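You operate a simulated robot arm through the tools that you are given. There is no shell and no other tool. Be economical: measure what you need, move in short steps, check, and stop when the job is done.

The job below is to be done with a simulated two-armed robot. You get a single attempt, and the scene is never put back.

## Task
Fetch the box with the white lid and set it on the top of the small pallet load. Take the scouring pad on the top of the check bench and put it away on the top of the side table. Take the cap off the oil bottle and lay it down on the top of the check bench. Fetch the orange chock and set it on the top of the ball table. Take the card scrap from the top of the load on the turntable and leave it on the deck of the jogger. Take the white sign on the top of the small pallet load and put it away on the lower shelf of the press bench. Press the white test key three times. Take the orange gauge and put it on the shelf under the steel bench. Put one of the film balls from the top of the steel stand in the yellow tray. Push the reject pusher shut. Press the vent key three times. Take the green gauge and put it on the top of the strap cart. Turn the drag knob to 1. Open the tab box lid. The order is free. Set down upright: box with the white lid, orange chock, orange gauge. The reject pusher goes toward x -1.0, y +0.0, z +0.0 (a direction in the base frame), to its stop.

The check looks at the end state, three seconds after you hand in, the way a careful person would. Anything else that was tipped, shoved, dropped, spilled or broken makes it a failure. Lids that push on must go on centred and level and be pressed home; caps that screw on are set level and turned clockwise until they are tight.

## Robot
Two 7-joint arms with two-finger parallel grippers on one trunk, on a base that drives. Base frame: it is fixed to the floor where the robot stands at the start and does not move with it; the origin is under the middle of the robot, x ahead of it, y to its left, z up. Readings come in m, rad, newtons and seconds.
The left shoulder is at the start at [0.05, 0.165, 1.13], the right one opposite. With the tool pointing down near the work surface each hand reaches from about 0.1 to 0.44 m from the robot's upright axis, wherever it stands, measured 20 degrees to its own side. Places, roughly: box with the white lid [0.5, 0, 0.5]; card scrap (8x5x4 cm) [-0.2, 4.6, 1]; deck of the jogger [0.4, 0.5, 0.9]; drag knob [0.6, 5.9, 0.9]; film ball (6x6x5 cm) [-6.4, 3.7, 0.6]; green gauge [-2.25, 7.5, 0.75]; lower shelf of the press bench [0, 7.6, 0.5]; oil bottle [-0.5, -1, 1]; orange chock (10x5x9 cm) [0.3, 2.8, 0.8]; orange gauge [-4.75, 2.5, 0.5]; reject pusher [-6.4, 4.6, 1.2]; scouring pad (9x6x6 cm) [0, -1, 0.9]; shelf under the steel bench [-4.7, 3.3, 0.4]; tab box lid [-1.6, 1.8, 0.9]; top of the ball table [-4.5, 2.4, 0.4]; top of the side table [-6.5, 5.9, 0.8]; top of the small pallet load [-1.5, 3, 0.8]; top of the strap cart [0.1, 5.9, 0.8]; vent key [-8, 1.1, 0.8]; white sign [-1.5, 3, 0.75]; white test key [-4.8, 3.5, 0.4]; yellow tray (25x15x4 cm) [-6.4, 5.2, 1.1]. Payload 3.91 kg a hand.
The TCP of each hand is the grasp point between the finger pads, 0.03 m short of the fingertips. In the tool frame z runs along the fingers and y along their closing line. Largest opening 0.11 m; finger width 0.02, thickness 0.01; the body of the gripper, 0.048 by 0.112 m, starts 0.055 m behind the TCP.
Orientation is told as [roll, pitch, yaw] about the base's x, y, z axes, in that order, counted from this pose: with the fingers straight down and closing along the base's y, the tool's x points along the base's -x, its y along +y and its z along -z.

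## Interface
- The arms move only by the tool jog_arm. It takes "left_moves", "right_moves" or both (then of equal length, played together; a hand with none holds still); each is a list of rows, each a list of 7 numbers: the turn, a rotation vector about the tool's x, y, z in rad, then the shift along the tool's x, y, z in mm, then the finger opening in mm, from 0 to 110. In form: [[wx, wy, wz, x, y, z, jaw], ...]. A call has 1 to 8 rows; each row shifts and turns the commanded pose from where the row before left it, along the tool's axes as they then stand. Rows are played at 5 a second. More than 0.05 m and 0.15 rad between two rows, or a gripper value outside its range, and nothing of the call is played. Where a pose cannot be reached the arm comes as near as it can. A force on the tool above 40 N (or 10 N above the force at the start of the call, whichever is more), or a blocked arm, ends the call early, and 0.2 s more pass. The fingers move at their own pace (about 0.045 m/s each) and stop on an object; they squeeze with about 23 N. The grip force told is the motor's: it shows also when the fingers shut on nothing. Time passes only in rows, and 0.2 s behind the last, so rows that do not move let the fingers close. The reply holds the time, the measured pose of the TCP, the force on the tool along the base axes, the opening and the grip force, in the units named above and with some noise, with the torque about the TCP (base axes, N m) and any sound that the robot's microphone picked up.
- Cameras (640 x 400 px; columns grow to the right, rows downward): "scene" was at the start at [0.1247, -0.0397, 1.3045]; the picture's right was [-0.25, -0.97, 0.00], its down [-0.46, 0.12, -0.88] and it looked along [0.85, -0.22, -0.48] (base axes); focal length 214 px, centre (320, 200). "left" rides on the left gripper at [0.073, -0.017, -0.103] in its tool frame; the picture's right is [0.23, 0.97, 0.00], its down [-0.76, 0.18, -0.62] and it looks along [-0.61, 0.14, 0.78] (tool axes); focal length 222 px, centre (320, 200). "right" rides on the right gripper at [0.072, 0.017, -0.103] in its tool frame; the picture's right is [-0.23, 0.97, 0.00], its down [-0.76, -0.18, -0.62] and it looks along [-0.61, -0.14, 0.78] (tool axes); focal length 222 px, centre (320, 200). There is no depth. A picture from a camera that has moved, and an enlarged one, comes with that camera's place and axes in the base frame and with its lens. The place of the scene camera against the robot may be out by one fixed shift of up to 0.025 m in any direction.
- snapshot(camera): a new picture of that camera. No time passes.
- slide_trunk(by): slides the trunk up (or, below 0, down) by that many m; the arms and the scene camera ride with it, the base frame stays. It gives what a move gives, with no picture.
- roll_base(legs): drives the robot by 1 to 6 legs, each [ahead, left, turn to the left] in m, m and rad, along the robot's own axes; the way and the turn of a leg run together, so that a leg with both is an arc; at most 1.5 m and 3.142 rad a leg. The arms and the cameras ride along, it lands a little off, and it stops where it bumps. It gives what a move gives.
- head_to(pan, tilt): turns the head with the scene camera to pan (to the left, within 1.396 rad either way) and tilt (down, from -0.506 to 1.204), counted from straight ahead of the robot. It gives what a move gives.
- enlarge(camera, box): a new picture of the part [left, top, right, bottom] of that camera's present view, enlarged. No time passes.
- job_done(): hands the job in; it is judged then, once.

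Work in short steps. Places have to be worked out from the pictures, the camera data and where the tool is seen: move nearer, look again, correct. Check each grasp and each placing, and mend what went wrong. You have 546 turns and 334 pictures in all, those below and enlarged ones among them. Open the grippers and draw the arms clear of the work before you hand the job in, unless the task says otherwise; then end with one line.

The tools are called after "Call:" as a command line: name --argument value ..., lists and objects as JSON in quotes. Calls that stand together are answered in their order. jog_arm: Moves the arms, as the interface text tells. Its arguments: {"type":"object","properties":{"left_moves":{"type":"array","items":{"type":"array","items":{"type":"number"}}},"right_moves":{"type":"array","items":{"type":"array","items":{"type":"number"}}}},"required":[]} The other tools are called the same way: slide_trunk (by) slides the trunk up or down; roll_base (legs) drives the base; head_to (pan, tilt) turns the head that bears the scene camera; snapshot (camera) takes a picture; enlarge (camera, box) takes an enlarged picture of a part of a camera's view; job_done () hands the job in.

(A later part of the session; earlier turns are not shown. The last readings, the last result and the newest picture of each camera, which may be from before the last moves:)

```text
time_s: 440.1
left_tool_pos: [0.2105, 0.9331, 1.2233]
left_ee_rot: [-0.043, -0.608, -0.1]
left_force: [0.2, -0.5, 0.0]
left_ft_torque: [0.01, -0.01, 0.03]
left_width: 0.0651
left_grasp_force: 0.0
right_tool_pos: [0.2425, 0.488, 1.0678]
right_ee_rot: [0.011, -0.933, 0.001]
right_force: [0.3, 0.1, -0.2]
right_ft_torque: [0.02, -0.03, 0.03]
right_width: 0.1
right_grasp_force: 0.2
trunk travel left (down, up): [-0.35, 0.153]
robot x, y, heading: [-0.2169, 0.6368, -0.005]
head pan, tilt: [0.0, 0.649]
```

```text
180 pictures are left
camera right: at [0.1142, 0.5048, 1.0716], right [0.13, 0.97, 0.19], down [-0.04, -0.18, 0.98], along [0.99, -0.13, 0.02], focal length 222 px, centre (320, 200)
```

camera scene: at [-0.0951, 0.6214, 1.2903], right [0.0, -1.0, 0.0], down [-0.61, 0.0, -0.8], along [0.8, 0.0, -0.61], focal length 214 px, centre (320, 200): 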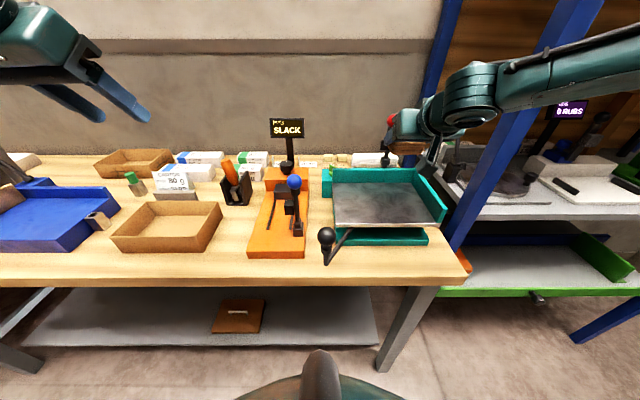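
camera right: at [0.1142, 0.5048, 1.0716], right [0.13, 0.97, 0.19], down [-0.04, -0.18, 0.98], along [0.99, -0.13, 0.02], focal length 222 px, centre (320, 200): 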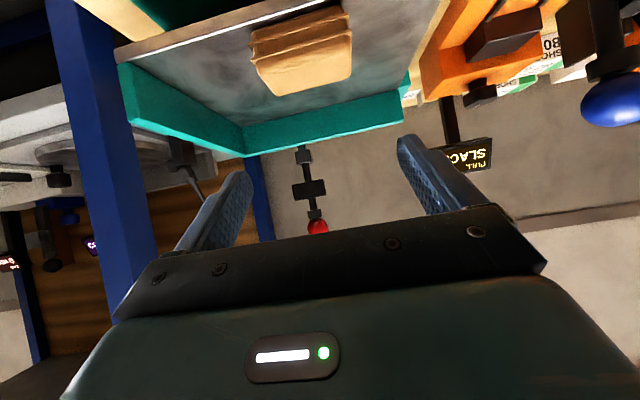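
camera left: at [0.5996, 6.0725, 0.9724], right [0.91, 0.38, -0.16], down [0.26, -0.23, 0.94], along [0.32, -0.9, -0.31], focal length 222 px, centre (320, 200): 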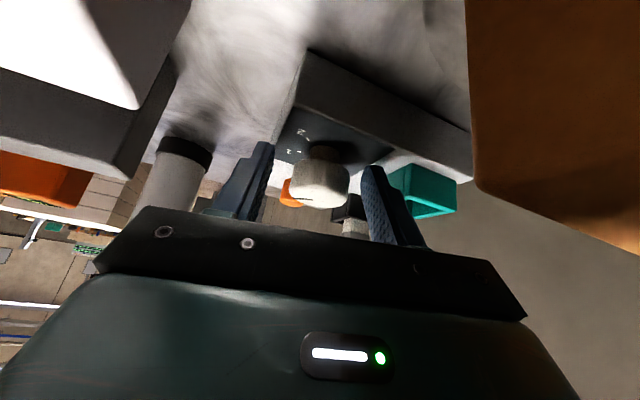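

Scrap is on the deck. Next the scouring pad: drive to the check bench with the left hand leading.

Call:
roll_base --legs '[[-0.35, 0, 0], [0, 0, -1.155], [0.98, -0.28, 0]]'

Call:
snapshot --camera "scene"

```text
time_s: 450.1
left_tool_pos: [0.0446, -0.6285, 1.2227]
left_ee_rot: [-0.042, -0.604, -1.222]
left_force: [-0.2, 1.0, -0.1]
left_ft_torque: [0.04, -0.01, -0.01]
left_width: 0.0651
left_grasp_force: 0.0
right_tool_pos: [-0.3445, -0.8476, 1.0677]
right_ee_rot: [0.01, -0.93, -1.125]
right_force: [0.6, 0.0, 0.4]
right_ft_torque: [-0.02, -0.01, -0.01]
right_width: 0.1
right_grasp_force: 0.1
trunk travel left (down, up): [-0.35, 0.153]
robot x, y, heading: [-0.4089, -0.3652, -1.128]
head pan, tilt: [0.0, 0.649]
```

```text
179 pictures are left
camera scene: at [-0.3505, -0.4895, 1.2904], right [-0.9, -0.43, 0.0], down [-0.26, 0.55, -0.8], along [0.34, -0.72, -0.6], focal length 214 px, centre (320, 200)
```

scene: 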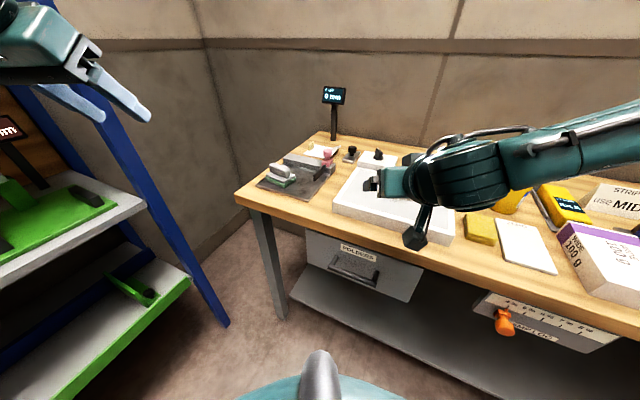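

Pad at about (0.027,−0.994). Move in, square the left hand to −y, and bring it above the pad.

Call:
roll_base --legs '[[0.17, -0.08, 0]]'

Call:
jog_arm --left_moves '[[0.0852, 0, 0.1234, 0, 0, 0, 110], [0.0852, 0, 0.1234, 0, 0, 0, 110], [0.028, 0, 0.041, -4, -3, 35, 110], [0, 0, 0, -4, -3, 41, 110], [0, 0, 0, -4, -3, 41, 110], [0, 0, 0, -4, -3, 41, 110], [0, 0, 0, -4, -3, 41, 110]]'

Call:
snapshot --camera "left"

```text
time_s: 451.6
left_tool_pos: [0.0436, -0.8151, 1.2225]
left_ee_rot: [-0.043, -0.605, -1.228]
left_force: [-0.5, -0.9, 0.0]
left_ft_torque: [0.0, -0.03, 0.01]
left_width: 0.0649
left_grasp_force: 0.0
right_tool_pos: [-0.345, -1.0345, 1.0667]
right_ee_rot: [0.012, -0.93, -1.129]
right_force: [0.5, -0.1, -0.2]
right_ft_torque: [-0.03, 0.01, 0.01]
right_width: 0.0999
right_grasp_force: 0.0
trunk travel left (down, up): [-0.35, 0.153]
robot x, y, heading: [-0.4101, -0.5491, -1.131]
head pan, tilt: [0.0, 0.649]
```

```text
time_s: 453.2
left_tool_pos: [0.0217, -0.9481, 1.0744]
left_ee_rot: [-0.042, -0.618, -1.576]
left_force: [-1.2, 0.1, 0.2]
left_ft_torque: [-0.01, -0.01, -0.01]
left_width: 0.11
left_grasp_force: 0.0
right_tool_pos: [-0.3449, -1.0343, 1.0682]
right_ee_rot: [0.011, -0.93, -1.127]
right_force: [0.0, 0.1, 0.7]
right_ft_torque: [0.03, -0.01, 0.03]
right_width: 0.1001
right_grasp_force: 0.1
trunk travel left (down, up): [-0.35, 0.153]
robot x, y, heading: [-0.4057, -0.5546, -1.132]
head pan, tilt: [0.0, 0.649]
```

```text
178 pictures are left
camera left: at [0.0096, -0.829, 1.1178], right [0.97, 0.16, -0.16], down [0.2, -0.27, 0.94], along [0.1, -0.95, -0.29], focal length 222 px, centre (320, 200)
```

left: 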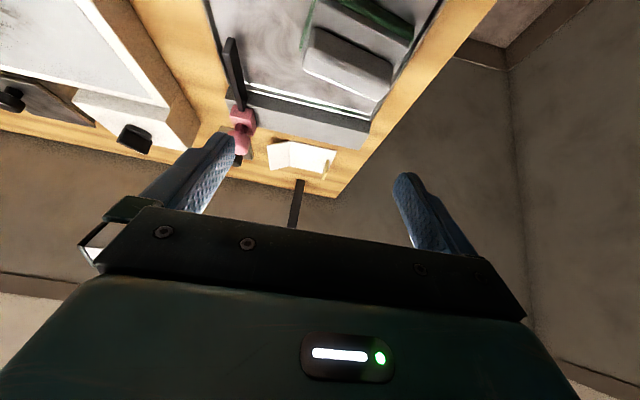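

Pad is rotated about −12°. Align the hand with it and descend.

Call:
jog_arm --left_moves '[[0.058, 0, 0.0815, 0, 0, 0, 110], [0.058, 0, 0.0815, 0, 0, 0, 110], [0, 0, 0, 21, 4, 40, 110], [0, 0, 0, 15, 4, 30, 110]]'

Call:
snapshot --camera "left"

```text
time_s: 454.2
left_tool_pos: [0.0235, -0.9583, 0.9953]
left_ee_rot: [-0.038, -0.623, -1.729]
left_force: [0.6, -0.3, 0.2]
left_ft_torque: [0.01, -0.01, 0.04]
left_width: 0.1103
left_grasp_force: 0.0
left hand out of reach, approached as far as the arm can: row 2
right_tool_pos: [-0.3452, -1.0334, 1.0678]
right_ee_rot: [0.011, -0.932, -1.125]
right_force: [0.1, 0.4, -0.9]
right_ft_torque: [0.01, -0.02, -0.01]
right_width: 0.0998
right_grasp_force: 0.0
trunk travel left (down, up): [-0.35, 0.153]
robot x, y, heading: [-0.4077, -0.5548, -1.13]
head pan, tilt: [0.0, 0.649]
```

```text
177 pictures are left
camera left: at [0.0306, -0.8397, 1.0377], right [0.99, 0.01, -0.16], down [0.16, -0.29, 0.94], along [-0.04, -0.96, -0.28], focal length 222 px, centre (320, 200)
```

left: 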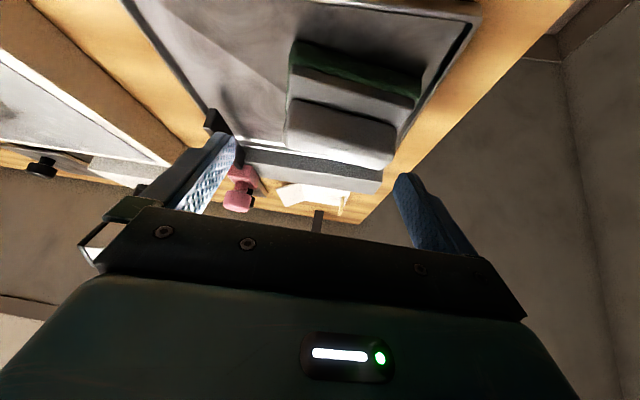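

Centre needs +1 cm; descend around the pad, then close.

Call:
jog_arm --left_moves '[[0, 0, 0, 0, 11, 0, 110], [0, 0, 0, 14, 0, 25, 110], [0, 0, 0, 14, 0, 25, 110], [0, 0, 0, 0, 0, 0, 50], [0, 0, 0, 0, 0, 0, 50], [0, 0, 0, 0, 0, 0, 50]]'

Call:
jog_arm --left_moves '[[0, 0, 0, -12, 0, -16, 50], [0, 0, 0, -25, 0, -35, 50], [0, 0, 0, -25, 0, -35, 50], [0, 0, 0, -25, 0, -35, 50]]'

Call:
snapshot --camera "left"

```text
time_s: 455.6
left_tool_pos: [0.0326, -0.9669, 0.9371]
left_ee_rot: [-0.038, -0.622, -1.727]
left_force: [0.8, -0.2, 0.4]
left_ft_torque: [-0.04, -0.06, 0.03]
left_width: 0.0893
left_grasp_force: 23.2
left hand out of reach, approached as far as the arm can: row 1
right_tool_pos: [-0.3463, -1.0338, 1.0673]
right_ee_rot: [0.01, -0.931, -1.126]
right_force: [-1.0, 0.5, 0.1]
right_ft_torque: [0.01, 0.01, 0.0]
right_width: 0.1001
right_grasp_force: 0.0
trunk travel left (down, up): [-0.35, 0.153]
robot x, y, heading: [-0.4068, -0.5503, -1.129]
head pan, tilt: [0.0, 0.649]
```

```text
time_s: 456.6
left_tool_pos: [0.0351, -0.9674, 1.0214]
left_ee_rot: [-0.038, -0.623, -1.721]
left_force: [0.5, 0.3, -0.8]
left_ft_torque: [0.0, 0.01, -0.03]
left_width: 0.0891
left_grasp_force: 23.4
left hand out of reach, approached as far as the arm can: row 3, 4
right_tool_pos: [-0.3467, -1.0328, 1.0683]
right_ee_rot: [0.01, -0.929, -1.126]
right_force: [-0.3, -0.8, 0.0]
right_ft_torque: [0.0, 0.0, 0.02]
right_width: 0.1
right_grasp_force: 0.1
trunk travel left (down, up): [-0.35, 0.153]
robot x, y, heading: [-0.4059, -0.5533, -1.133]
head pan, tilt: [0.0, 0.649]
```

```text
176 pictures are left
camera left: at [0.0412, -0.8477, 1.0641], right [0.99, 0.02, -0.16], down [0.16, -0.29, 0.94], along [-0.03, -0.96, -0.28], focal length 222 px, centre (320, 200)
```

left: 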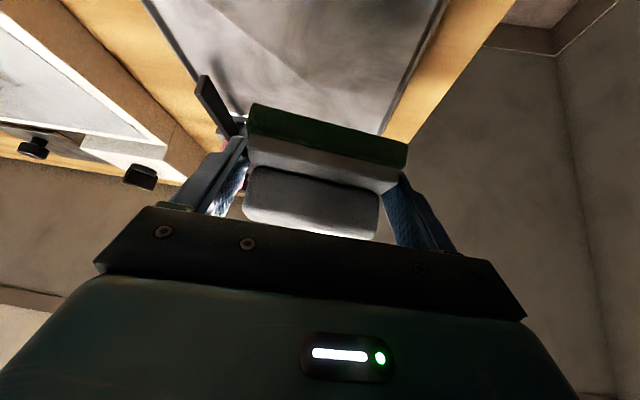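

Pad held. Now the orange chock: raise trunk, drive north along the aisle, face the table (+x) and look.

Call:
slide_trunk --by 0.15

Call:
roll_base --legs '[[-0.27, 0, 0], [0, 0, 2.7], [1.5, 0, 0], [1.3, 0.05, 0], [0, 0, -1.57]]'

Call:
snapshot --camera "scene"

```text
time_s: 458.4
left_tool_pos: [0.0365, -0.9671, 1.1702]
left_ee_rot: [-0.038, -0.624, -1.722]
left_force: [0.0, 0.0, -1.5]
left_ft_torque: [0.01, 0.02, 0.0]
left_width: 0.0893
left_grasp_force: 23.1
right_tool_pos: [-0.3459, -1.0331, 1.2169]
right_ee_rot: [0.011, -0.93, -1.127]
right_force: [0.0, -0.1, -0.3]
right_ft_torque: [0.02, 0.0, -0.01]
right_width: 0.1
right_grasp_force: 0.0
trunk travel left (down, up): [-0.5, 0.003]
robot x, y, heading: [-0.41, -0.5528, -1.128]
head pan, tilt: [0.0, 0.649]
```

```text
time_s: 483.8
left_tool_pos: [-0.0589, 2.7658, 1.1696]
left_ee_rot: [-0.038, -0.625, -0.556]
left_force: [0.7, -0.2, -0.6]
left_ft_torque: [0.03, 0.01, 0.02]
left_width: 0.0896
left_grasp_force: 23.2
right_tool_pos: [-0.1483, 2.3896, 1.2172]
right_ee_rot: [0.012, -0.928, 0.038]
right_force: [-0.5, -0.2, -0.6]
right_ft_torque: [0.05, 0.01, -0.02]
right_width: 0.1
right_grasp_force: 0.0
trunk travel left (down, up): [-0.5, 0.003]
robot x, y, heading: [-0.6137, 2.5248, 0.035]
head pan, tilt: [0.0, 0.649]
```

```text
175 pictures are left
camera scene: at [-0.4912, 2.5102, 1.4404], right [0.03, -1.0, 0.0], down [-0.6, -0.02, -0.8], along [0.8, 0.03, -0.6], focal length 214 px, centre (320, 200)
```

scene: 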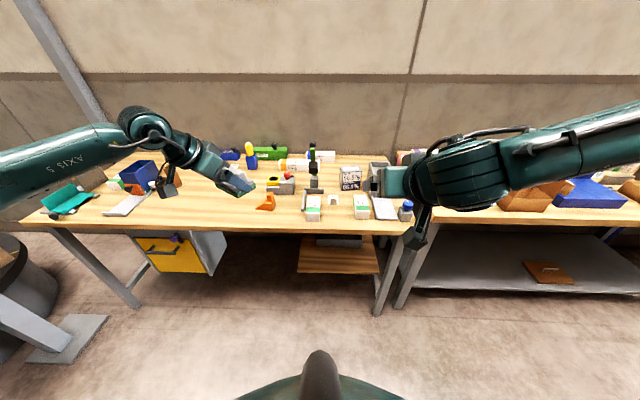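

Call:
enlarge --camera "scene" --box '[210, 130, 430, 250]'

```text
2.91 times, centred on (320, 190) of scene
camera zoom: at [-0.4912, 2.5102, 1.4404], right [0.03, -1.0, 0.0], down [-0.6, -0.02, -0.8], along [0.8, 0.03, -0.6], focal length 624 px, centre (320, 229)
```

zoom: 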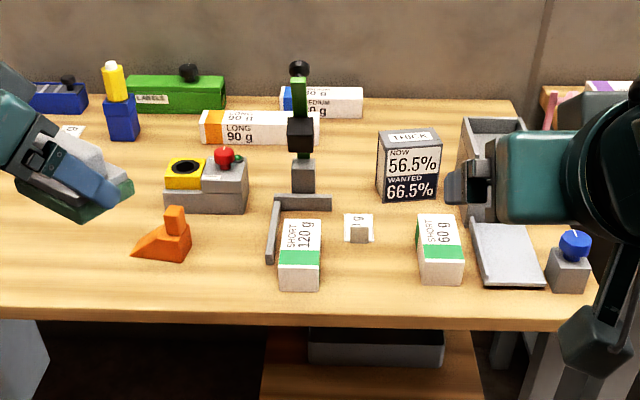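

The chock is at ≈(0.29,2.765), its post is ~4 cm wide. Raise the left (pad) hand, move in, lower the trunk, and check with the right camera.

Call:
jog_arm --left_moves '[[0, 0, 0, -28, 0, -41, 50], [0, 0, 0, -28, 0, -41, 50], [0, 0, 0, -28, 0, -41, 50]]'

Call:
roll_base --legs '[[0.2, 0.42, -0.035]]'

Call:
slide_trunk --by -0.22

Call:
snapshot --camera "right"

```text
time_s: 484.6
left_tool_pos: [-0.0581, 2.7684, 1.2002]
left_ee_rot: [-0.037, -0.623, -0.552]
left_force: [0.1, 0.0, -1.1]
left_ft_torque: [0.0, 0.01, 0.02]
left_width: 0.089
left_grasp_force: 23.2
left hand out of reach, approached as far as the arm can: row 1, 2, 3
right_tool_pos: [-0.1476, 2.3895, 1.2171]
right_ee_rot: [0.013, -0.928, 0.038]
right_force: [0.4, -0.6, -0.8]
right_ft_torque: [-0.04, 0.02, -0.02]
right_width: 0.0999
right_grasp_force: 0.1
trunk travel left (down, up): [-0.5, 0.003]
robot x, y, heading: [-0.6138, 2.5232, 0.035]
head pan, tilt: [0.0, 0.649]
```

```text
time_s: 487.4
left_tool_pos: [0.1386, 3.1816, 1.2002]
left_ee_rot: [-0.038, -0.625, -0.575]
left_force: [0.8, 0.5, -1.5]
left_ft_torque: [-0.02, -0.02, 0.01]
left_width: 0.0894
left_grasp_force: 23.2
right_tool_pos: [0.0403, 2.805, 1.2184]
right_ee_rot: [0.011, -0.931, 0.015]
right_force: [-1.3, -0.1, -0.3]
right_ft_torque: [-0.01, 0.02, 0.0]
right_width: 0.1
right_grasp_force: 0.0
trunk travel left (down, up): [-0.5, 0.003]
robot x, y, heading: [-0.4234, 2.948, 0.011]
head pan, tilt: [0.0, 0.649]
```

```text
time_s: 489.7
left_tool_pos: [0.1377, 3.1798, 0.9797]
left_ee_rot: [-0.037, -0.625, -0.574]
left_force: [0.2, 0.9, -1.2]
left_ft_torque: [-0.01, 0.0, 0.0]
left_width: 0.0896
left_grasp_force: 22.8
right_tool_pos: [0.0401, 2.8041, 0.9984]
right_ee_rot: [0.012, -0.929, 0.017]
right_force: [0.2, -0.1, -0.1]
right_ft_torque: [0.0, 0.0, 0.04]
right_width: 0.0999
right_grasp_force: 0.0
trunk travel left (down, up): [-0.28, 0.223]
robot x, y, heading: [-0.423, 2.9501, 0.015]
head pan, tilt: [0.0, 0.649]
```

```text
173 pictures are left
camera right: at [-0.0869, 2.8188, 1.0012], right [0.11, 0.98, 0.19], down [-0.04, -0.19, 0.98], along [0.99, -0.12, 0.02], focal length 222 px, centre (320, 200)
```

right: 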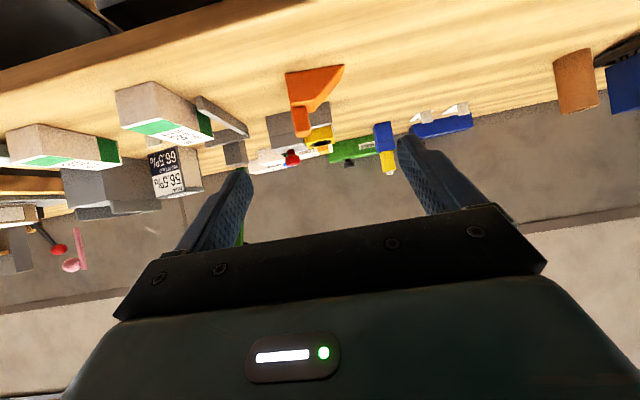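

The left (pad) hand would meet the cylinder on the table, so I approach with the base turned 0.29 left and the right hand kept pointing +x.

Call:
roll_base --legs '[[0.1, -0.19, 0], [0, 0, 0.285]]'

Call:
jog_arm --right_moves '[[0.116, 0, 0.0867, 0, 0, 0, 90], [0.116, 0, 0.0867, 0, 0, 0, 90], [0, 0, 0, 9.5, 0, 38, 90], [0, 0, 0, 9.5, 0, 38, 90], [0, 0, 0, 9.5, 0, 38, 90]]'

Call:
snapshot --camera "right"

```text
time_s: 492.3
left_tool_pos: [0.1537, 3.1436, 0.9808]
left_ee_rot: [-0.04, -0.624, -0.288]
left_force: [-0.1, 0.5, -0.6]
left_ft_torque: [0.05, 0.02, -0.01]
left_width: 0.0891
left_grasp_force: 23.3
right_tool_pos: [0.1654, 2.7548, 0.9975]
right_ee_rot: [0.01, -0.93, 0.302]
right_force: [0.5, 0.3, 0.1]
right_ft_torque: [0.0, 0.0, 0.02]
right_width: 0.0999
right_grasp_force: 0.1
trunk travel left (down, up): [-0.28, 0.223]
robot x, y, heading: [-0.3173, 2.7602, 0.297]
head pan, tilt: [0.0, 0.649]
```

```text
time_s: 493.5
left_tool_pos: [0.1544, 3.1434, 0.9802]
left_ee_rot: [-0.039, -0.623, -0.288]
left_force: [0.4, -0.1, -0.1]
left_ft_torque: [0.04, -0.03, -0.01]
left_width: 0.0892
left_grasp_force: 22.7
right_tool_pos: [0.242, 2.7552, 0.9074]
right_ee_rot: [0.015, -0.929, 0.011]
right_force: [-0.4, 0.4, -0.2]
right_ft_torque: [0.03, 0.02, 0.01]
right_width: 0.09
right_grasp_force: 0.0
right hand out of reach, approached as far as the arm can: row 5
trunk travel left (down, up): [-0.28, 0.223]
robot x, y, heading: [-0.3144, 2.7619, 0.297]
head pan, tilt: [0.0, 0.649]
```

```text
172 pictures are left
camera right: at [0.1154, 2.7693, 0.9115], right [0.12, 0.98, 0.19], down [-0.04, -0.19, 0.98], along [0.99, -0.12, 0.02], focal length 222 px, centre (320, 200)
```

right: 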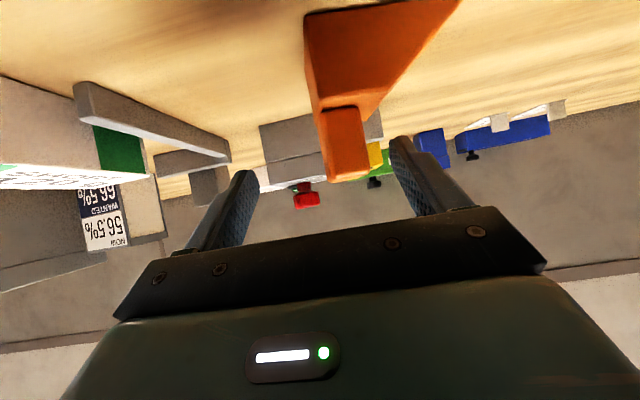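

Drive 4 cm forward and lower onto the post, then close.

Call:
roll_base --legs '[[0.045, 0.004, 0]]'

Call:
jog_arm --right_moves '[[0, 0, 0, 24, 2, 18, 90], [0, 0, 0, 10, 1, 8, 90], [0, 0, 0, 0, 0, 0, 25], [0, 0, 0, 0, 0, 0, 25], [0, 0, 0, 0, 0, 0, 25], [0, 0, 0, 0, 0, 0, 25]]'

Call:
snapshot --camera "right"

```text
time_s: 494.4
left_tool_pos: [0.1961, 3.1595, 0.9801]
left_ee_rot: [-0.039, -0.623, -0.288]
left_force: [-0.4, 0.0, -1.5]
left_ft_torque: [0.02, 0.01, 0.01]
left_width: 0.0894
left_grasp_force: 22.9
right_tool_pos: [0.2834, 2.771, 0.9081]
right_ee_rot: [0.012, -0.926, 0.01]
right_force: [0.4, 0.3, 0.6]
right_ft_torque: [0.0, 0.02, 0.02]
right_width: 0.0901
right_grasp_force: 0.1
trunk travel left (down, up): [-0.28, 0.223]
robot x, y, heading: [-0.2747, 2.7766, 0.301]
head pan, tilt: [0.0, 0.649]
```

```text
time_s: 495.8
left_tool_pos: [0.1958, 3.1598, 0.9798]
left_ee_rot: [-0.039, -0.623, -0.289]
left_force: [0.5, -0.6, 0.4]
left_ft_torque: [0.02, 0.0, 0.03]
left_width: 0.0894
left_grasp_force: 22.7
right_tool_pos: [0.2822, 2.7547, 0.8774]
right_ee_rot: [0.015, -0.926, 0.009]
right_force: [0.3, -0.2, -0.4]
right_ft_torque: [-0.05, 0.0, -0.03]
right_width: 0.025
right_grasp_force: 0.1
right hand out of reach, approached as far as the arm can: row 1, 2
trunk travel left (down, up): [-0.28, 0.223]
robot x, y, heading: [-0.2762, 2.7817, 0.296]
head pan, tilt: [0.0, 0.649]
```

```text
171 pictures are left
camera right: at [0.1552, 2.7686, 0.8811], right [0.11, 0.97, 0.19], down [-0.04, -0.19, 0.98], along [0.99, -0.12, 0.01], focal length 222 px, centre (320, 200)
```

right: 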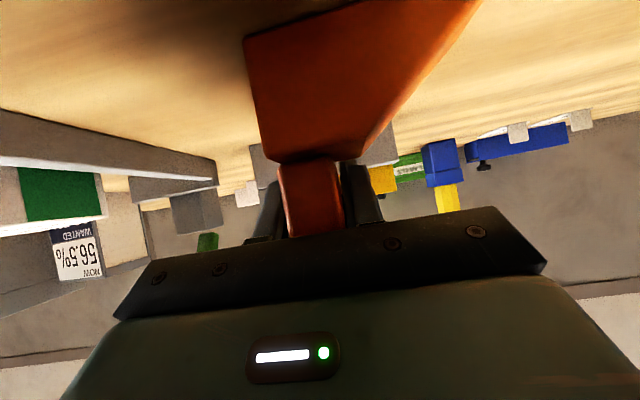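

Call:
jog_arm --right_moves '[[0, 0, 0, 0, 0, 0, 0], [0, 0, 0, 0, 0, 0, 0], [0, 0, 0, 0, 0, 0, 0]]'

```text
time_s: 496.6
left_tool_pos: [0.1952, 3.1601, 0.9803]
left_ee_rot: [-0.038, -0.623, -0.288]
left_force: [-0.1, -0.2, -0.4]
left_ft_torque: [0.01, -0.02, -0.03]
left_width: 0.0895
left_grasp_force: 22.6
right_tool_pos: [0.2825, 2.754, 0.8767]
right_ee_rot: [0.017, -0.927, 0.011]
right_force: [-0.6, 0.0, 0.1]
right_ft_torque: [-0.07, -0.01, 0.0]
right_width: 0.0238
right_grasp_force: 22.7
trunk travel left (down, up): [-0.28, 0.223]
robot x, y, heading: [-0.2776, 2.7781, 0.294]
head pan, tilt: [0.0, 0.649]
```

Gripped the post (24 mm). Lift.

Call:
jog_arm --right_moves '[[0, 0, 0, -16, 0, -12, 0], [0, 0, 0, -32, 0, -24, 0], [0, 0, 0, -32, 0, -24, 0], [0, 0, 0, -32, 0, -24, 0]]'

Call:
snapshot --camera "right"

```text
time_s: 497.6
left_tool_pos: [0.1952, 3.1607, 0.9816]
left_ee_rot: [-0.038, -0.622, -0.29]
left_force: [0.8, 0.2, -0.6]
left_ft_torque: [0.04, 0.05, -0.01]
left_width: 0.0894
left_grasp_force: 22.3
right_tool_pos: [0.282, 2.755, 1.0175]
right_ee_rot: [0.013, -0.926, 0.011]
right_force: [0.0, -0.3, -1.9]
right_ft_torque: [-0.02, -0.04, 0.01]
right_width: 0.0239
right_grasp_force: 22.7
trunk travel left (down, up): [-0.28, 0.223]
robot x, y, heading: [-0.2809, 2.7768, 0.295]
head pan, tilt: [0.0, 0.649]
```

```text
170 pictures are left
camera right: at [0.1546, 2.7696, 1.0206], right [0.12, 0.97, 0.19], down [-0.04, -0.19, 0.98], along [0.99, -0.12, 0.02], focal length 222 px, centre (320, 200)
```

right: 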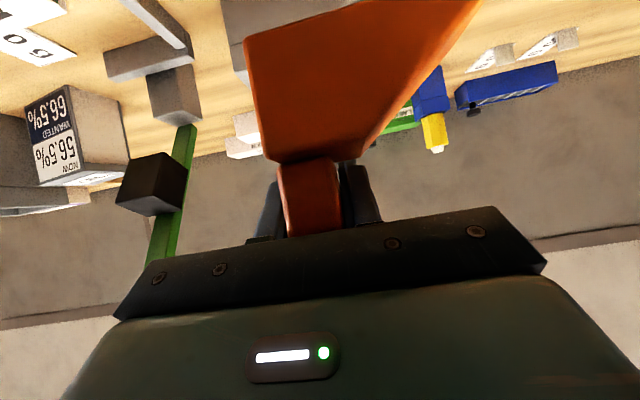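

Chock held. Raise trunk and drive to the gap north of the pallet load, facing west, to look for the route.

Call:
slide_trunk --by 0.21

Call:
roll_base --legs '[[-0.4, 0, 0], [0, 0, 1.275], [1.0, 0.12, 0], [0.4, 0.3, 0], [0, 0, 1.57]]'

Call:
head_to --pan 0 --tilt 0.35

Call:
snapshot --camera "scene"

```text
time_s: 499.9
left_tool_pos: [0.1961, 3.1602, 1.19]
left_ee_rot: [-0.038, -0.624, -0.289]
left_force: [0.9, -1.1, -0.4]
left_ft_torque: [-0.01, 0.0, 0.01]
left_width: 0.089
left_grasp_force: 23.2
right_tool_pos: [0.2828, 2.7553, 1.2262]
right_ee_rot: [0.012, -0.929, 0.011]
right_force: [-0.3, 0.2, -2.4]
right_ft_torque: [-0.07, -0.06, 0.0]
right_width: 0.0238
right_grasp_force: 22.4
trunk travel left (down, up): [-0.49, 0.013]
robot x, y, heading: [-0.2794, 2.7804, 0.297]
head pan, tilt: [0.0, 0.649]
```

```text
time_s: 516.7
left_tool_pos: [-1.6459, 3.8693, 1.1904]
left_ee_rot: [-0.036, -0.624, 2.522]
left_force: [0.2, -0.7, -1.3]
left_ft_torque: [-0.05, -0.03, -0.02]
left_width: 0.0892
left_grasp_force: 22.5
right_tool_pos: [-1.5953, 4.2808, 1.227]
right_ee_rot: [0.012, -0.929, 2.821]
right_force: [-0.7, -0.8, -2.8]
right_ft_torque: [0.06, 0.06, -0.02]
right_width: 0.024
right_grasp_force: 23.1
trunk travel left (down, up): [-0.49, 0.013]
robot x, y, heading: [-1.0722, 4.0749, 3.103]
head pan, tilt: [0.0, 0.649]
```

```text
time_s: 517.5
left_tool_pos: [-1.6444, 3.8684, 1.1905]
left_ee_rot: [-0.037, -0.623, 2.522]
left_force: [0.3, 0.4, 0.1]
left_ft_torque: [-0.02, 0.01, -0.02]
left_width: 0.0892
left_grasp_force: 23.1
right_tool_pos: [-1.5957, 4.2792, 1.2257]
right_ee_rot: [0.011, -0.926, 2.823]
right_force: [0.7, 0.0, -1.9]
right_ft_torque: [0.04, 0.06, 0.03]
right_width: 0.0239
right_grasp_force: 23.4
trunk travel left (down, up): [-0.49, 0.013]
robot x, y, heading: [-1.0718, 4.0747, 3.108]
head pan, tilt: [0.0, 0.351]
```

```text
169 pictures are left
camera scene: at [-1.1892, 4.0628, 1.4574], right [0.03, 1.0, 0.0], down [0.34, -0.01, -0.94], along [-0.94, 0.03, -0.34], focal length 214 px, centre (320, 200)
```

scene: 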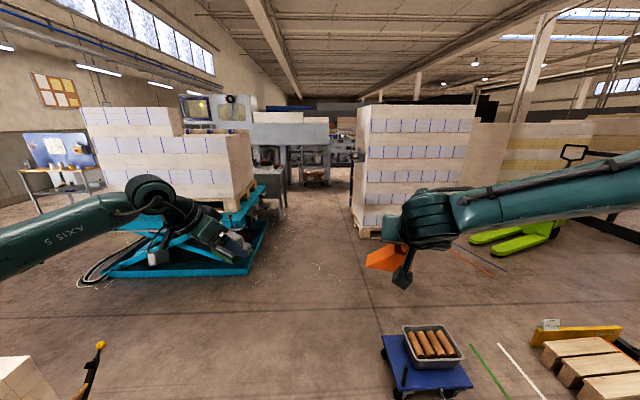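

A clear corridor runs west at y≈4.05. Drive 2.4 m and look.

Call:
roll_base --legs '[[1.5, 0, 0.03], [0.95, 0, 0]]'

Call:
snapshot --camera "scene"

```text
time_s: 529.4
left_tool_pos: [-4.0522, 3.7921, 1.1893]
left_ee_rot: [-0.038, -0.625, 2.603]
left_force: [0.1, 0.4, -2.2]
left_ft_torque: [-0.01, -0.01, 0.0]
left_width: 0.0892
left_grasp_force: 22.7
right_tool_pos: [-4.0343, 4.2055, 1.2263]
right_ee_rot: [0.013, -0.926, 2.901]
right_force: [-1.3, 0.4, -2.2]
right_ft_torque: [0.0, 0.03, -0.01]
right_width: 0.0239
right_grasp_force: 23.1
trunk travel left (down, up): [-0.49, 0.013]
robot x, y, heading: [-3.5009, 4.0442, -3.095]
head pan, tilt: [0.0, 0.351]
```

```text
168 pictures are left
camera scene: at [-3.614, 4.0206, 1.4574], right [-0.04, 1.0, 0.0], down [0.34, 0.02, -0.94], along [-0.94, -0.04, -0.34], focal length 214 px, centre (320, 200)
```

scene: 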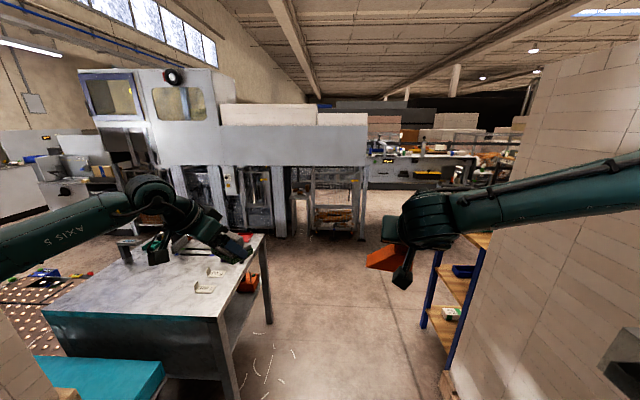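

Call:
roll_base --legs '[[0.2, 0.15, 0]]'

Call:
head_to --pan 0.9 --tilt 0.6

Call:
snapshot --camera "scene"

```text
time_s: 531.2
left_tool_pos: [-4.241, 3.6326, 1.1903]
left_ee_rot: [-0.042, -0.624, 2.604]
left_force: [-0.3, -0.3, -0.3]
left_ft_torque: [0.04, 0.0, -0.01]
left_width: 0.089
left_grasp_force: 23.1
right_tool_pos: [-4.2267, 4.0467, 1.2268]
right_ee_rot: [0.01, -0.927, 2.903]
right_force: [0.9, 0.6, -1.6]
right_ft_torque: [0.08, 0.01, 0.01]
right_width: 0.0238
right_grasp_force: 23.3
trunk travel left (down, up): [-0.49, 0.013]
robot x, y, heading: [-3.6896, 3.8841, -3.099]
head pan, tilt: [0.0, 0.351]
```

```text
time_s: 532.4
left_tool_pos: [-4.2407, 3.6331, 1.1898]
left_ee_rot: [-0.037, -0.623, 2.603]
left_force: [0.1, 0.7, -1.2]
left_ft_torque: [0.02, 0.01, -0.02]
left_width: 0.0894
left_grasp_force: 23.5
right_tool_pos: [-4.2251, 4.0457, 1.2266]
right_ee_rot: [0.013, -0.928, 2.903]
right_force: [-0.3, 0.5, -1.8]
right_ft_torque: [0.07, 0.04, 0.01]
right_width: 0.0236
right_grasp_force: 22.7
trunk travel left (down, up): [-0.49, 0.013]
robot x, y, heading: [-3.689, 3.8882, -3.092]
head pan, tilt: [0.901, 0.6]
```

```text
167 pictures are left
camera scene: at [-3.7621, 3.7955, 1.4347], right [-0.81, 0.58, 0.0], down [0.33, 0.46, -0.83], along [-0.48, -0.67, -0.56], focal length 214 px, centre (320, 200)
```

scene: 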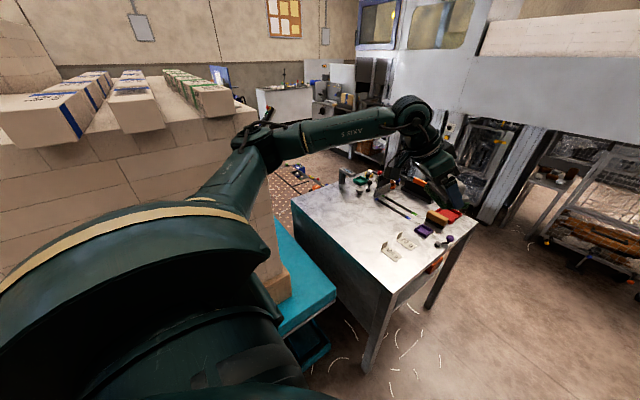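

The ball table must be reached from the west side. Drive on west to x≈−5.2 and look south.

Call:
roll_base --legs '[[0.0, -0.2, -0.045], [1.45, 0, 0], [0, 0, 1.57]]'

Call:
head_to --pan 0 --tilt 0.5

Call:
snapshot --camera "scene"

```text
time_s: 544.6
left_tool_pos: [-4.9285, 3.5141, 1.1911]
left_ee_rot: [-0.038, -0.624, -2.151]
left_force: [-0.4, -0.6, -1.5]
left_ft_torque: [-0.01, 0.0, 0.02]
left_width: 0.0894
left_grasp_force: 22.8
right_tool_pos: [-5.3404, 3.5489, 1.2248]
right_ee_rot: [0.013, -0.928, -1.855]
right_force: [0.2, 0.6, -2.2]
right_ft_torque: [-0.06, 0.07, 0.03]
right_width: 0.024
right_grasp_force: 22.8
trunk travel left (down, up): [-0.49, 0.013]
robot x, y, heading: [-5.1548, 4.0754, -1.569]
head pan, tilt: [0.901, 0.6]
```

```text
time_s: 545.9
left_tool_pos: [-4.9278, 3.5139, 1.1914]
left_ee_rot: [-0.039, -0.624, -2.151]
left_force: [-0.5, -0.7, -1.2]
left_ft_torque: [0.03, -0.04, 0.01]
left_width: 0.0893
left_grasp_force: 22.8
right_tool_pos: [-5.3406, 3.5479, 1.226]
right_ee_rot: [0.012, -0.926, -1.853]
right_force: [-1.1, 0.7, -1.5]
right_ft_torque: [-0.05, 0.06, 0.03]
right_width: 0.0238
right_grasp_force: 23.3
trunk travel left (down, up): [-0.49, 0.013]
robot x, y, heading: [-5.1518, 4.0786, -1.564]
head pan, tilt: [0.0, 0.499]
```

```text
166 pictures are left
camera scene: at [-5.1482, 3.9395, 1.4437], right [-1.0, 0.0, 0.0], down [0.0, 0.48, -0.88], along [0.0, -0.88, -0.48], focal length 214 px, centre (320, 200)
```

scene: 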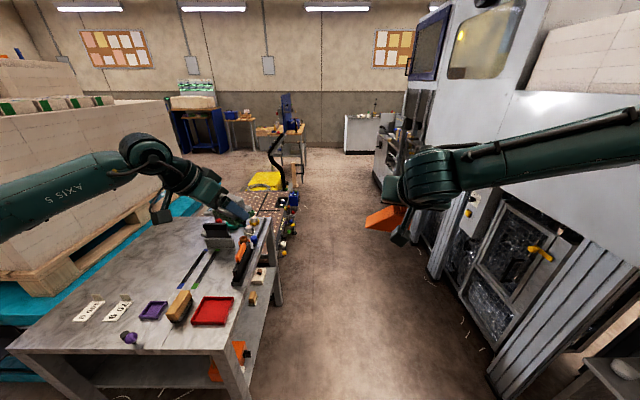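

Corridor south is clear. Drive to beside the ball table and face it (+x).

Call:
roll_base --legs '[[0.3, -0.35, 0], [1.15, 0, 0], [0, 0, 1.565]]'

Call:
head_to --pan 0 --tilt 0.8

Call:
snapshot --camera "scene"

```text
time_s: 557.9
left_tool_pos: [-4.9318, 2.7928, 1.1898]
left_ee_rot: [-0.038, -0.624, -0.639]
left_force: [0.2, -0.2, -0.9]
left_ft_torque: [0.01, 0.03, 0.02]
left_width: 0.0894
left_grasp_force: 23.4
right_tool_pos: [-4.9885, 2.3839, 1.2268]
right_ee_rot: [0.012, -0.927, -0.339]
right_force: [-0.5, 0.5, -2.3]
right_ft_torque: [-0.07, -0.07, -0.02]
right_width: 0.0239
right_grasp_force: 22.6
trunk travel left (down, up): [-0.49, 0.013]
robot x, y, heading: [-5.5072, 2.5951, -0.055]
head pan, tilt: [0.0, 0.499]
```

```text
time_s: 558.7
left_tool_pos: [-4.9305, 2.7925, 1.1904]
left_ee_rot: [-0.037, -0.624, -0.639]
left_force: [0.8, 0.0, -1.4]
left_ft_torque: [0.0, 0.01, 0.02]
left_width: 0.0894
left_grasp_force: 23.1
right_tool_pos: [-4.9878, 2.3823, 1.2263]
right_ee_rot: [0.012, -0.926, -0.338]
right_force: [-0.4, -0.2, -1.2]
right_ft_torque: [-0.08, -0.04, 0.02]
right_width: 0.0238
right_grasp_force: 22.7
trunk travel left (down, up): [-0.49, 0.013]
robot x, y, heading: [-5.507, 2.5981, -0.047]
head pan, tilt: [0.0, 0.799]
```

```text
165 pictures are left
camera scene: at [-5.389, 2.5741, 1.4179], right [-0.05, -1.0, 0.0], down [-0.72, 0.04, -0.7], along [0.7, -0.04, -0.72], focal length 214 px, centre (320, 200)
```

scene: 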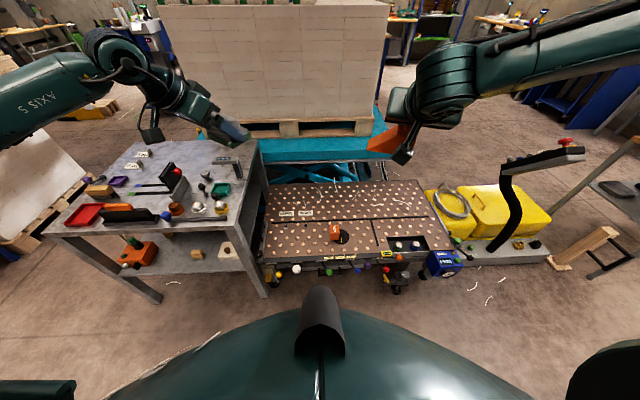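

Call:
enlarge --camera "scene" --box '[60, 130, 480, 300]'

```text
1.52 times, centred on (270, 215) of scene
camera zoom: at [-5.389, 2.5741, 1.4179], right [-0.05, -1.0, 0.0], down [-0.72, 0.04, -0.7], along [0.7, -0.04, -0.72], focal length 327 px, centre (396, 177)
```

zoom: 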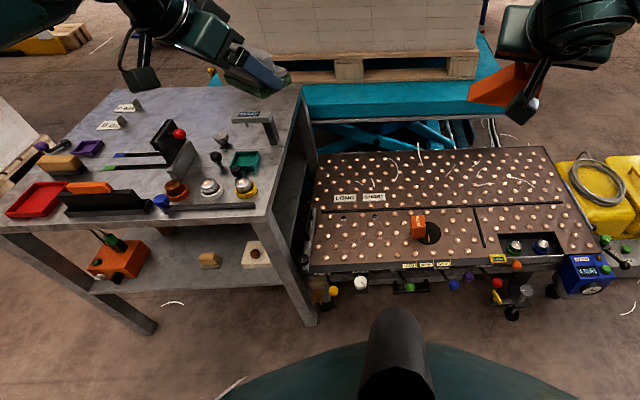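

I see the orange gauge on the ball table. Before lowering, lift and un-yaw the pad hand so it clears the steel bench.

Call:
jog_arm --left_moves '[[-0.0876, 0, -0.1217, 0, 0, 0, 50], [-0.0876, 0, -0.1217, 0, 0, 0, 50], [-0.0876, 0, -0.1217, 0, 0, 0, 50], [0, 0, 0, 8, 0, -45, 50], [0, 0, 0, 8, 0, -45, 50], [0, 0, 0, 8, 0, -45, 50], [0, 0, 0, -8, 0, -45, 50], [0, 0, 0, -8, 0, -45, 50]]'

Call:
roll_base --legs '[[0, 0.1, 0.05]]'

Call:
slide_trunk --by -0.4

Call:
snapshot --camera "scene"

```text
time_s: 560.5
left_tool_pos: [-5.0635, 2.8272, 1.3713]
left_ee_rot: [-0.032, -0.607, -0.193]
left_force: [0.1, -0.7, -1.1]
left_ft_torque: [0.0, 0.04, 0.02]
left_width: 0.0891
left_grasp_force: 23.2
right_tool_pos: [-4.9884, 2.3826, 1.2271]
right_ee_rot: [0.012, -0.928, -0.339]
right_force: [0.4, 0.3, -2.0]
right_ft_torque: [-0.02, -0.04, -0.02]
right_width: 0.024
right_grasp_force: 23.0
trunk travel left (down, up): [-0.49, 0.013]
robot x, y, heading: [-5.5092, 2.5958, -0.051]
head pan, tilt: [0.0, 0.799]
```

```text
time_s: 561.7
left_tool_pos: [-5.0706, 2.9519, 1.3716]
left_ee_rot: [-0.036, -0.609, -0.142]
left_force: [0.1, 0.3, -1.4]
left_ft_torque: [-0.02, 0.03, -0.03]
left_width: 0.0891
left_grasp_force: 22.8
right_tool_pos: [-4.9766, 2.5096, 1.2265]
right_ee_rot: [0.013, -0.927, -0.289]
right_force: [-0.4, 0.4, -1.4]
right_ft_torque: [-0.03, -0.02, 0.02]
right_width: 0.0237
right_grasp_force: 23.0
trunk travel left (down, up): [-0.49, 0.013]
robot x, y, heading: [-5.5025, 2.6995, -0.004]
head pan, tilt: [0.0, 0.799]
```

```text
time_s: 565.5
left_tool_pos: [-5.0717, 2.9509, 0.9719]
left_ee_rot: [-0.034, -0.609, -0.143]
left_force: [0.6, 1.1, -1.4]
left_ft_torque: [-0.02, -0.01, -0.05]
left_width: 0.0893
left_grasp_force: 22.9
right_tool_pos: [-4.9757, 2.5087, 0.8265]
right_ee_rot: [0.012, -0.925, -0.288]
right_force: [0.4, -0.3, -1.9]
right_ft_torque: [-0.07, -0.04, 0.0]
right_width: 0.024
right_grasp_force: 22.8
trunk travel left (down, up): [-0.09, 0.413]
robot x, y, heading: [-5.502, 2.695, 0.001]
head pan, tilt: [0.0, 0.799]
```

```text
163 pictures are left
camera scene: at [-5.3861, 2.6803, 1.0178], right [0.0, -1.0, 0.0], down [-0.72, 0.0, -0.7], along [0.7, 0.0, -0.72], focal length 214 px, centre (320, 200)
```

scene: 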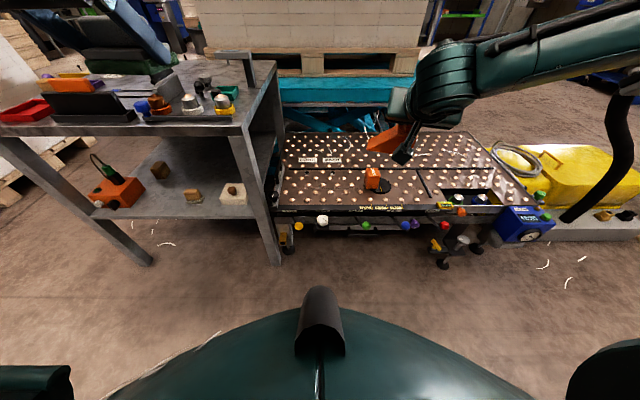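

Retract the pad hand further up/back along its axis, then position and lower.

Call:
jog_arm --left_moves '[[0, 0, 0, 0, 0, -48, 50], [0, 0, 0, 0, 0, -48, 50], [0, 0, 0, 0, 0, -45, 50]]' --right_moves '[[0, 0, 0, 32, 0, 24, 0], [0, 0, 0, 32, 0, 24, 0], [0, 0, 0, 32, 0, 24, 0]]'

Call:
roll_base --legs '[[0.2, 0.05, 0]]'

Call:
slide_trunk --by -0.08

Call:
snapshot --camera "scene"

Call:
snapshot --camera "right"

```text
time_s: 566.3
left_tool_pos: [-5.1519, 2.9656, 1.0866]
left_ee_rot: [-0.036, -0.609, -0.143]
left_force: [-0.8, 0.7, -1.1]
left_ft_torque: [0.01, 0.02, -0.01]
left_width: 0.0894
left_grasp_force: 23.0
right_tool_pos: [-4.9745, 2.5102, 0.7041]
right_ee_rot: [0.015, -0.929, -0.293]
right_force: [-0.1, 0.4, -1.5]
right_ft_torque: [-0.06, -0.02, -0.02]
right_width: 0.024
right_grasp_force: 23.2
trunk travel left (down, up): [-0.09, 0.413]
robot x, y, heading: [-5.5032, 2.6977, -0.004]
head pan, tilt: [0.0, 0.799]
```

```text
time_s: 567.9
left_tool_pos: [-4.9536, 3.0163, 1.0869]
left_ee_rot: [-0.034, -0.611, -0.138]
left_force: [0.0, -0.2, -1.0]
left_ft_torque: [-0.02, 0.01, 0.01]
left_width: 0.0893
left_grasp_force: 23.0
right_tool_pos: [-4.7757, 2.5618, 0.7053]
right_ee_rot: [0.013, -0.927, -0.285]
right_force: [-0.3, -0.6, -1.9]
right_ft_torque: [-0.11, -0.06, 0.01]
right_width: 0.0238
right_grasp_force: 23.0
trunk travel left (down, up): [-0.09, 0.413]
robot x, y, heading: [-5.3045, 2.7484, -0.005]
head pan, tilt: [0.0, 0.799]
```

```text
time_s: 569.1
left_tool_pos: [-4.9539, 3.0169, 1.0067]
left_ee_rot: [-0.035, -0.609, -0.139]
left_force: [-0.1, 0.2, -1.5]
left_ft_torque: [0.0, 0.01, 0.0]
left_width: 0.0894
left_grasp_force: 23.2
right_tool_pos: [-4.7756, 2.5613, 0.6253]
right_ee_rot: [0.012, -0.926, -0.286]
right_force: [0.1, 0.7, -2.1]
right_ft_torque: [-0.04, -0.04, -0.01]
right_width: 0.0236
right_grasp_force: 22.6
trunk travel left (down, up): [-0.01, 0.493]
robot x, y, heading: [-5.3077, 2.7471, 0.001]
head pan, tilt: [0.0, 0.799]
```

```text
162 pictures are left
camera scene: at [-5.1878, 2.7303, 0.9378], right [0.0, -1.0, 0.0], down [-0.72, 0.0, -0.7], along [0.7, 0.0, -0.72], focal length 214 px, centre (320, 200)
```

scene: 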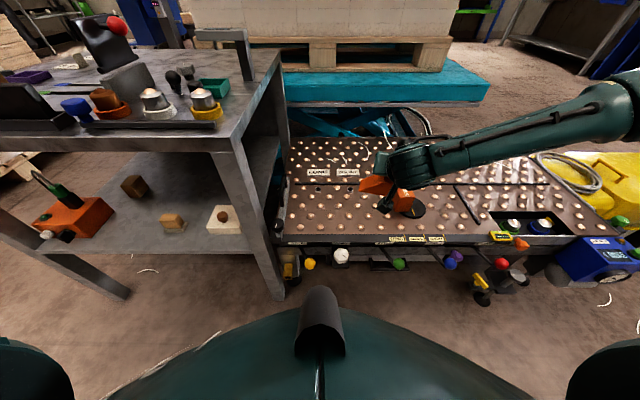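

```text
161 pictures are left
camera right: at [-4.8933, 2.6131, 0.6288], right [0.4, 0.9, 0.19], down [-0.09, -0.17, 0.98], along [0.91, -0.41, 0.02], focal length 222 px, centre (320, 200)
```

right: 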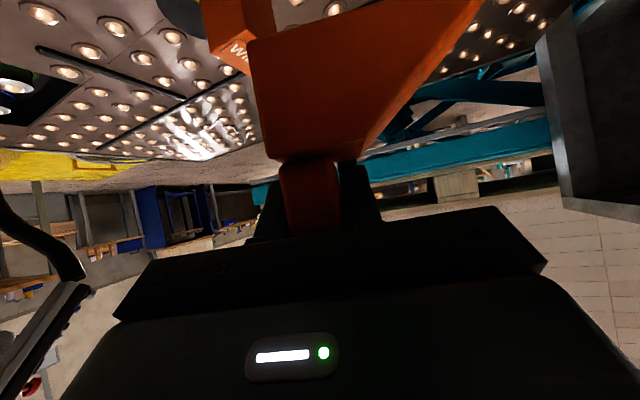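

Good spot, ~9 cm from the gauge. Lower the chock.

Call:
jog_arm --right_moves '[[0, 0, 0, 32, 0, 24, 0], [0, 0, 0, 32, 0, 24, 0], [0, 0, 0, 32, 0, 24, 0]]'

Call:
jog_arm --right_moves '[[0, 0, 0, 8, 0, 6, 0], [0, 0, 0, 8, 0, 6, 0], [0, 0, 0, 5, 0, 4, 0], [0, 0, 0, 5, 0, 4, 0]]'

```text
time_s: 569.9
left_tool_pos: [-4.9537, 3.0163, 1.0071]
left_ee_rot: [-0.035, -0.61, -0.14]
left_force: [0.7, 0.9, -0.8]
left_ft_torque: [0.01, 0.0, -0.04]
left_width: 0.089
left_grasp_force: 22.9
right_tool_pos: [-4.7924, 2.5165, 0.5508]
right_ee_rot: [0.016, -0.924, -0.283]
right_force: [0.5, -0.2, -1.7]
right_ft_torque: [-0.06, -0.04, 0.01]
right_width: 0.0239
right_grasp_force: 23.0
right hand out of reach, approached as far as the arm can: row 1, 2, 3
trunk travel left (down, up): [-0.01, 0.493]
robot x, y, heading: [-5.3063, 2.7461, -0.001]
head pan, tilt: [0.0, 0.799]
```

```text
time_s: 570.9
left_tool_pos: [-4.9523, 3.0165, 1.0065]
left_ee_rot: [-0.036, -0.611, -0.137]
left_force: [-1.0, 0.3, -1.3]
left_ft_torque: [-0.03, 0.01, -0.02]
left_width: 0.089
left_grasp_force: 23.0
right_tool_pos: [-4.7963, 2.5004, 0.5359]
right_ee_rot: [0.014, -0.924, -0.284]
right_force: [-0.5, 0.2, -2.0]
right_ft_torque: [-0.05, -0.03, 0.0]
right_width: 0.0238
right_grasp_force: 23.2
right hand out of reach, approached as far as the arm can: row 1, 2, 3, 4
trunk travel left (down, up): [-0.01, 0.493]
robot x, y, heading: [-5.3052, 2.7506, -0.002]
head pan, tilt: [0.0, 0.799]
```

Reach limit pushes the hand outward; extend forward while lowering, then see.

Call:
jog_arm --right_moves '[[0, 0, 0, -3, 0, 29, 0], [0, 0, 0, 0, 0, 30, 0], [0, 0, 0, 10, 0, 25, 0]]'

```text
time_s: 571.7
left_tool_pos: [-4.9537, 3.0165, 1.0063]
left_ee_rot: [-0.034, -0.609, -0.138]
left_force: [-0.4, 0.7, -0.4]
left_ft_torque: [0.0, 0.02, 0.01]
left_width: 0.0895
left_grasp_force: 23.2
right_tool_pos: [-4.7515, 2.4562, 0.521]
right_ee_rot: [0.015, -0.927, -0.285]
right_force: [0.8, 0.2, -2.8]
right_ft_torque: [-0.03, -0.05, 0.02]
right_width: 0.0238
right_grasp_force: 23.3
right hand out of reach, approached as far as the arm can: row 1, 2, 3
trunk travel left (down, up): [-0.01, 0.493]
robot x, y, heading: [-5.3053, 2.7479, 0.002]
head pan, tilt: [0.0, 0.799]
```

Too close to the gauge; raise at once and check.

Call:
jog_arm --right_moves '[[0, 0, 0, -32, 0, -24, 0], [0, 0, 0, -32, 0, -24, 0], [0, 0, 0, -32, 20, -24, 0]]'

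Call:
snapshot --camera "scene"

```text
time_s: 572.5
left_tool_pos: [-4.9538, 3.0161, 1.006]
left_ee_rot: [-0.034, -0.608, -0.138]
left_force: [0.0, -0.4, -1.4]
left_ft_torque: [0.04, 0.04, 0.01]
left_width: 0.0893
left_grasp_force: 22.6
right_tool_pos: [-4.7486, 2.4747, 0.6419]
right_ee_rot: [0.012, -0.928, -0.286]
right_force: [-0.5, 0.1, -3.2]
right_ft_torque: [-0.07, -0.05, 0.0]
right_width: 0.0239
right_grasp_force: 22.7
trunk travel left (down, up): [-0.01, 0.493]
robot x, y, heading: [-5.3064, 2.7449, 0.0]
head pan, tilt: [0.0, 0.799]
```

```text
160 pictures are left
camera scene: at [-5.1877, 2.7302, 0.9377], right [0.0, -1.0, 0.0], down [-0.72, 0.0, -0.7], along [0.7, 0.0, -0.72], focal length 214 px, centre (320, 200)
```

scene: 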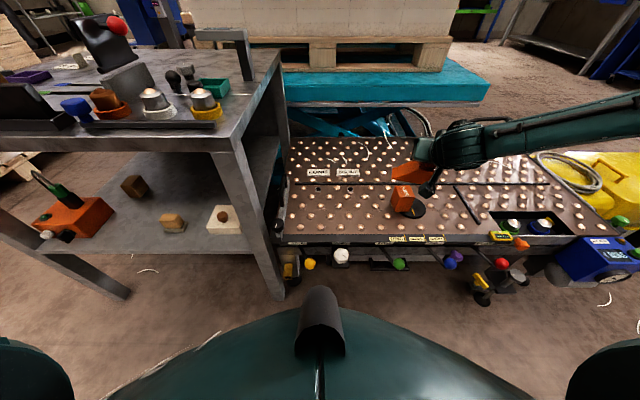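

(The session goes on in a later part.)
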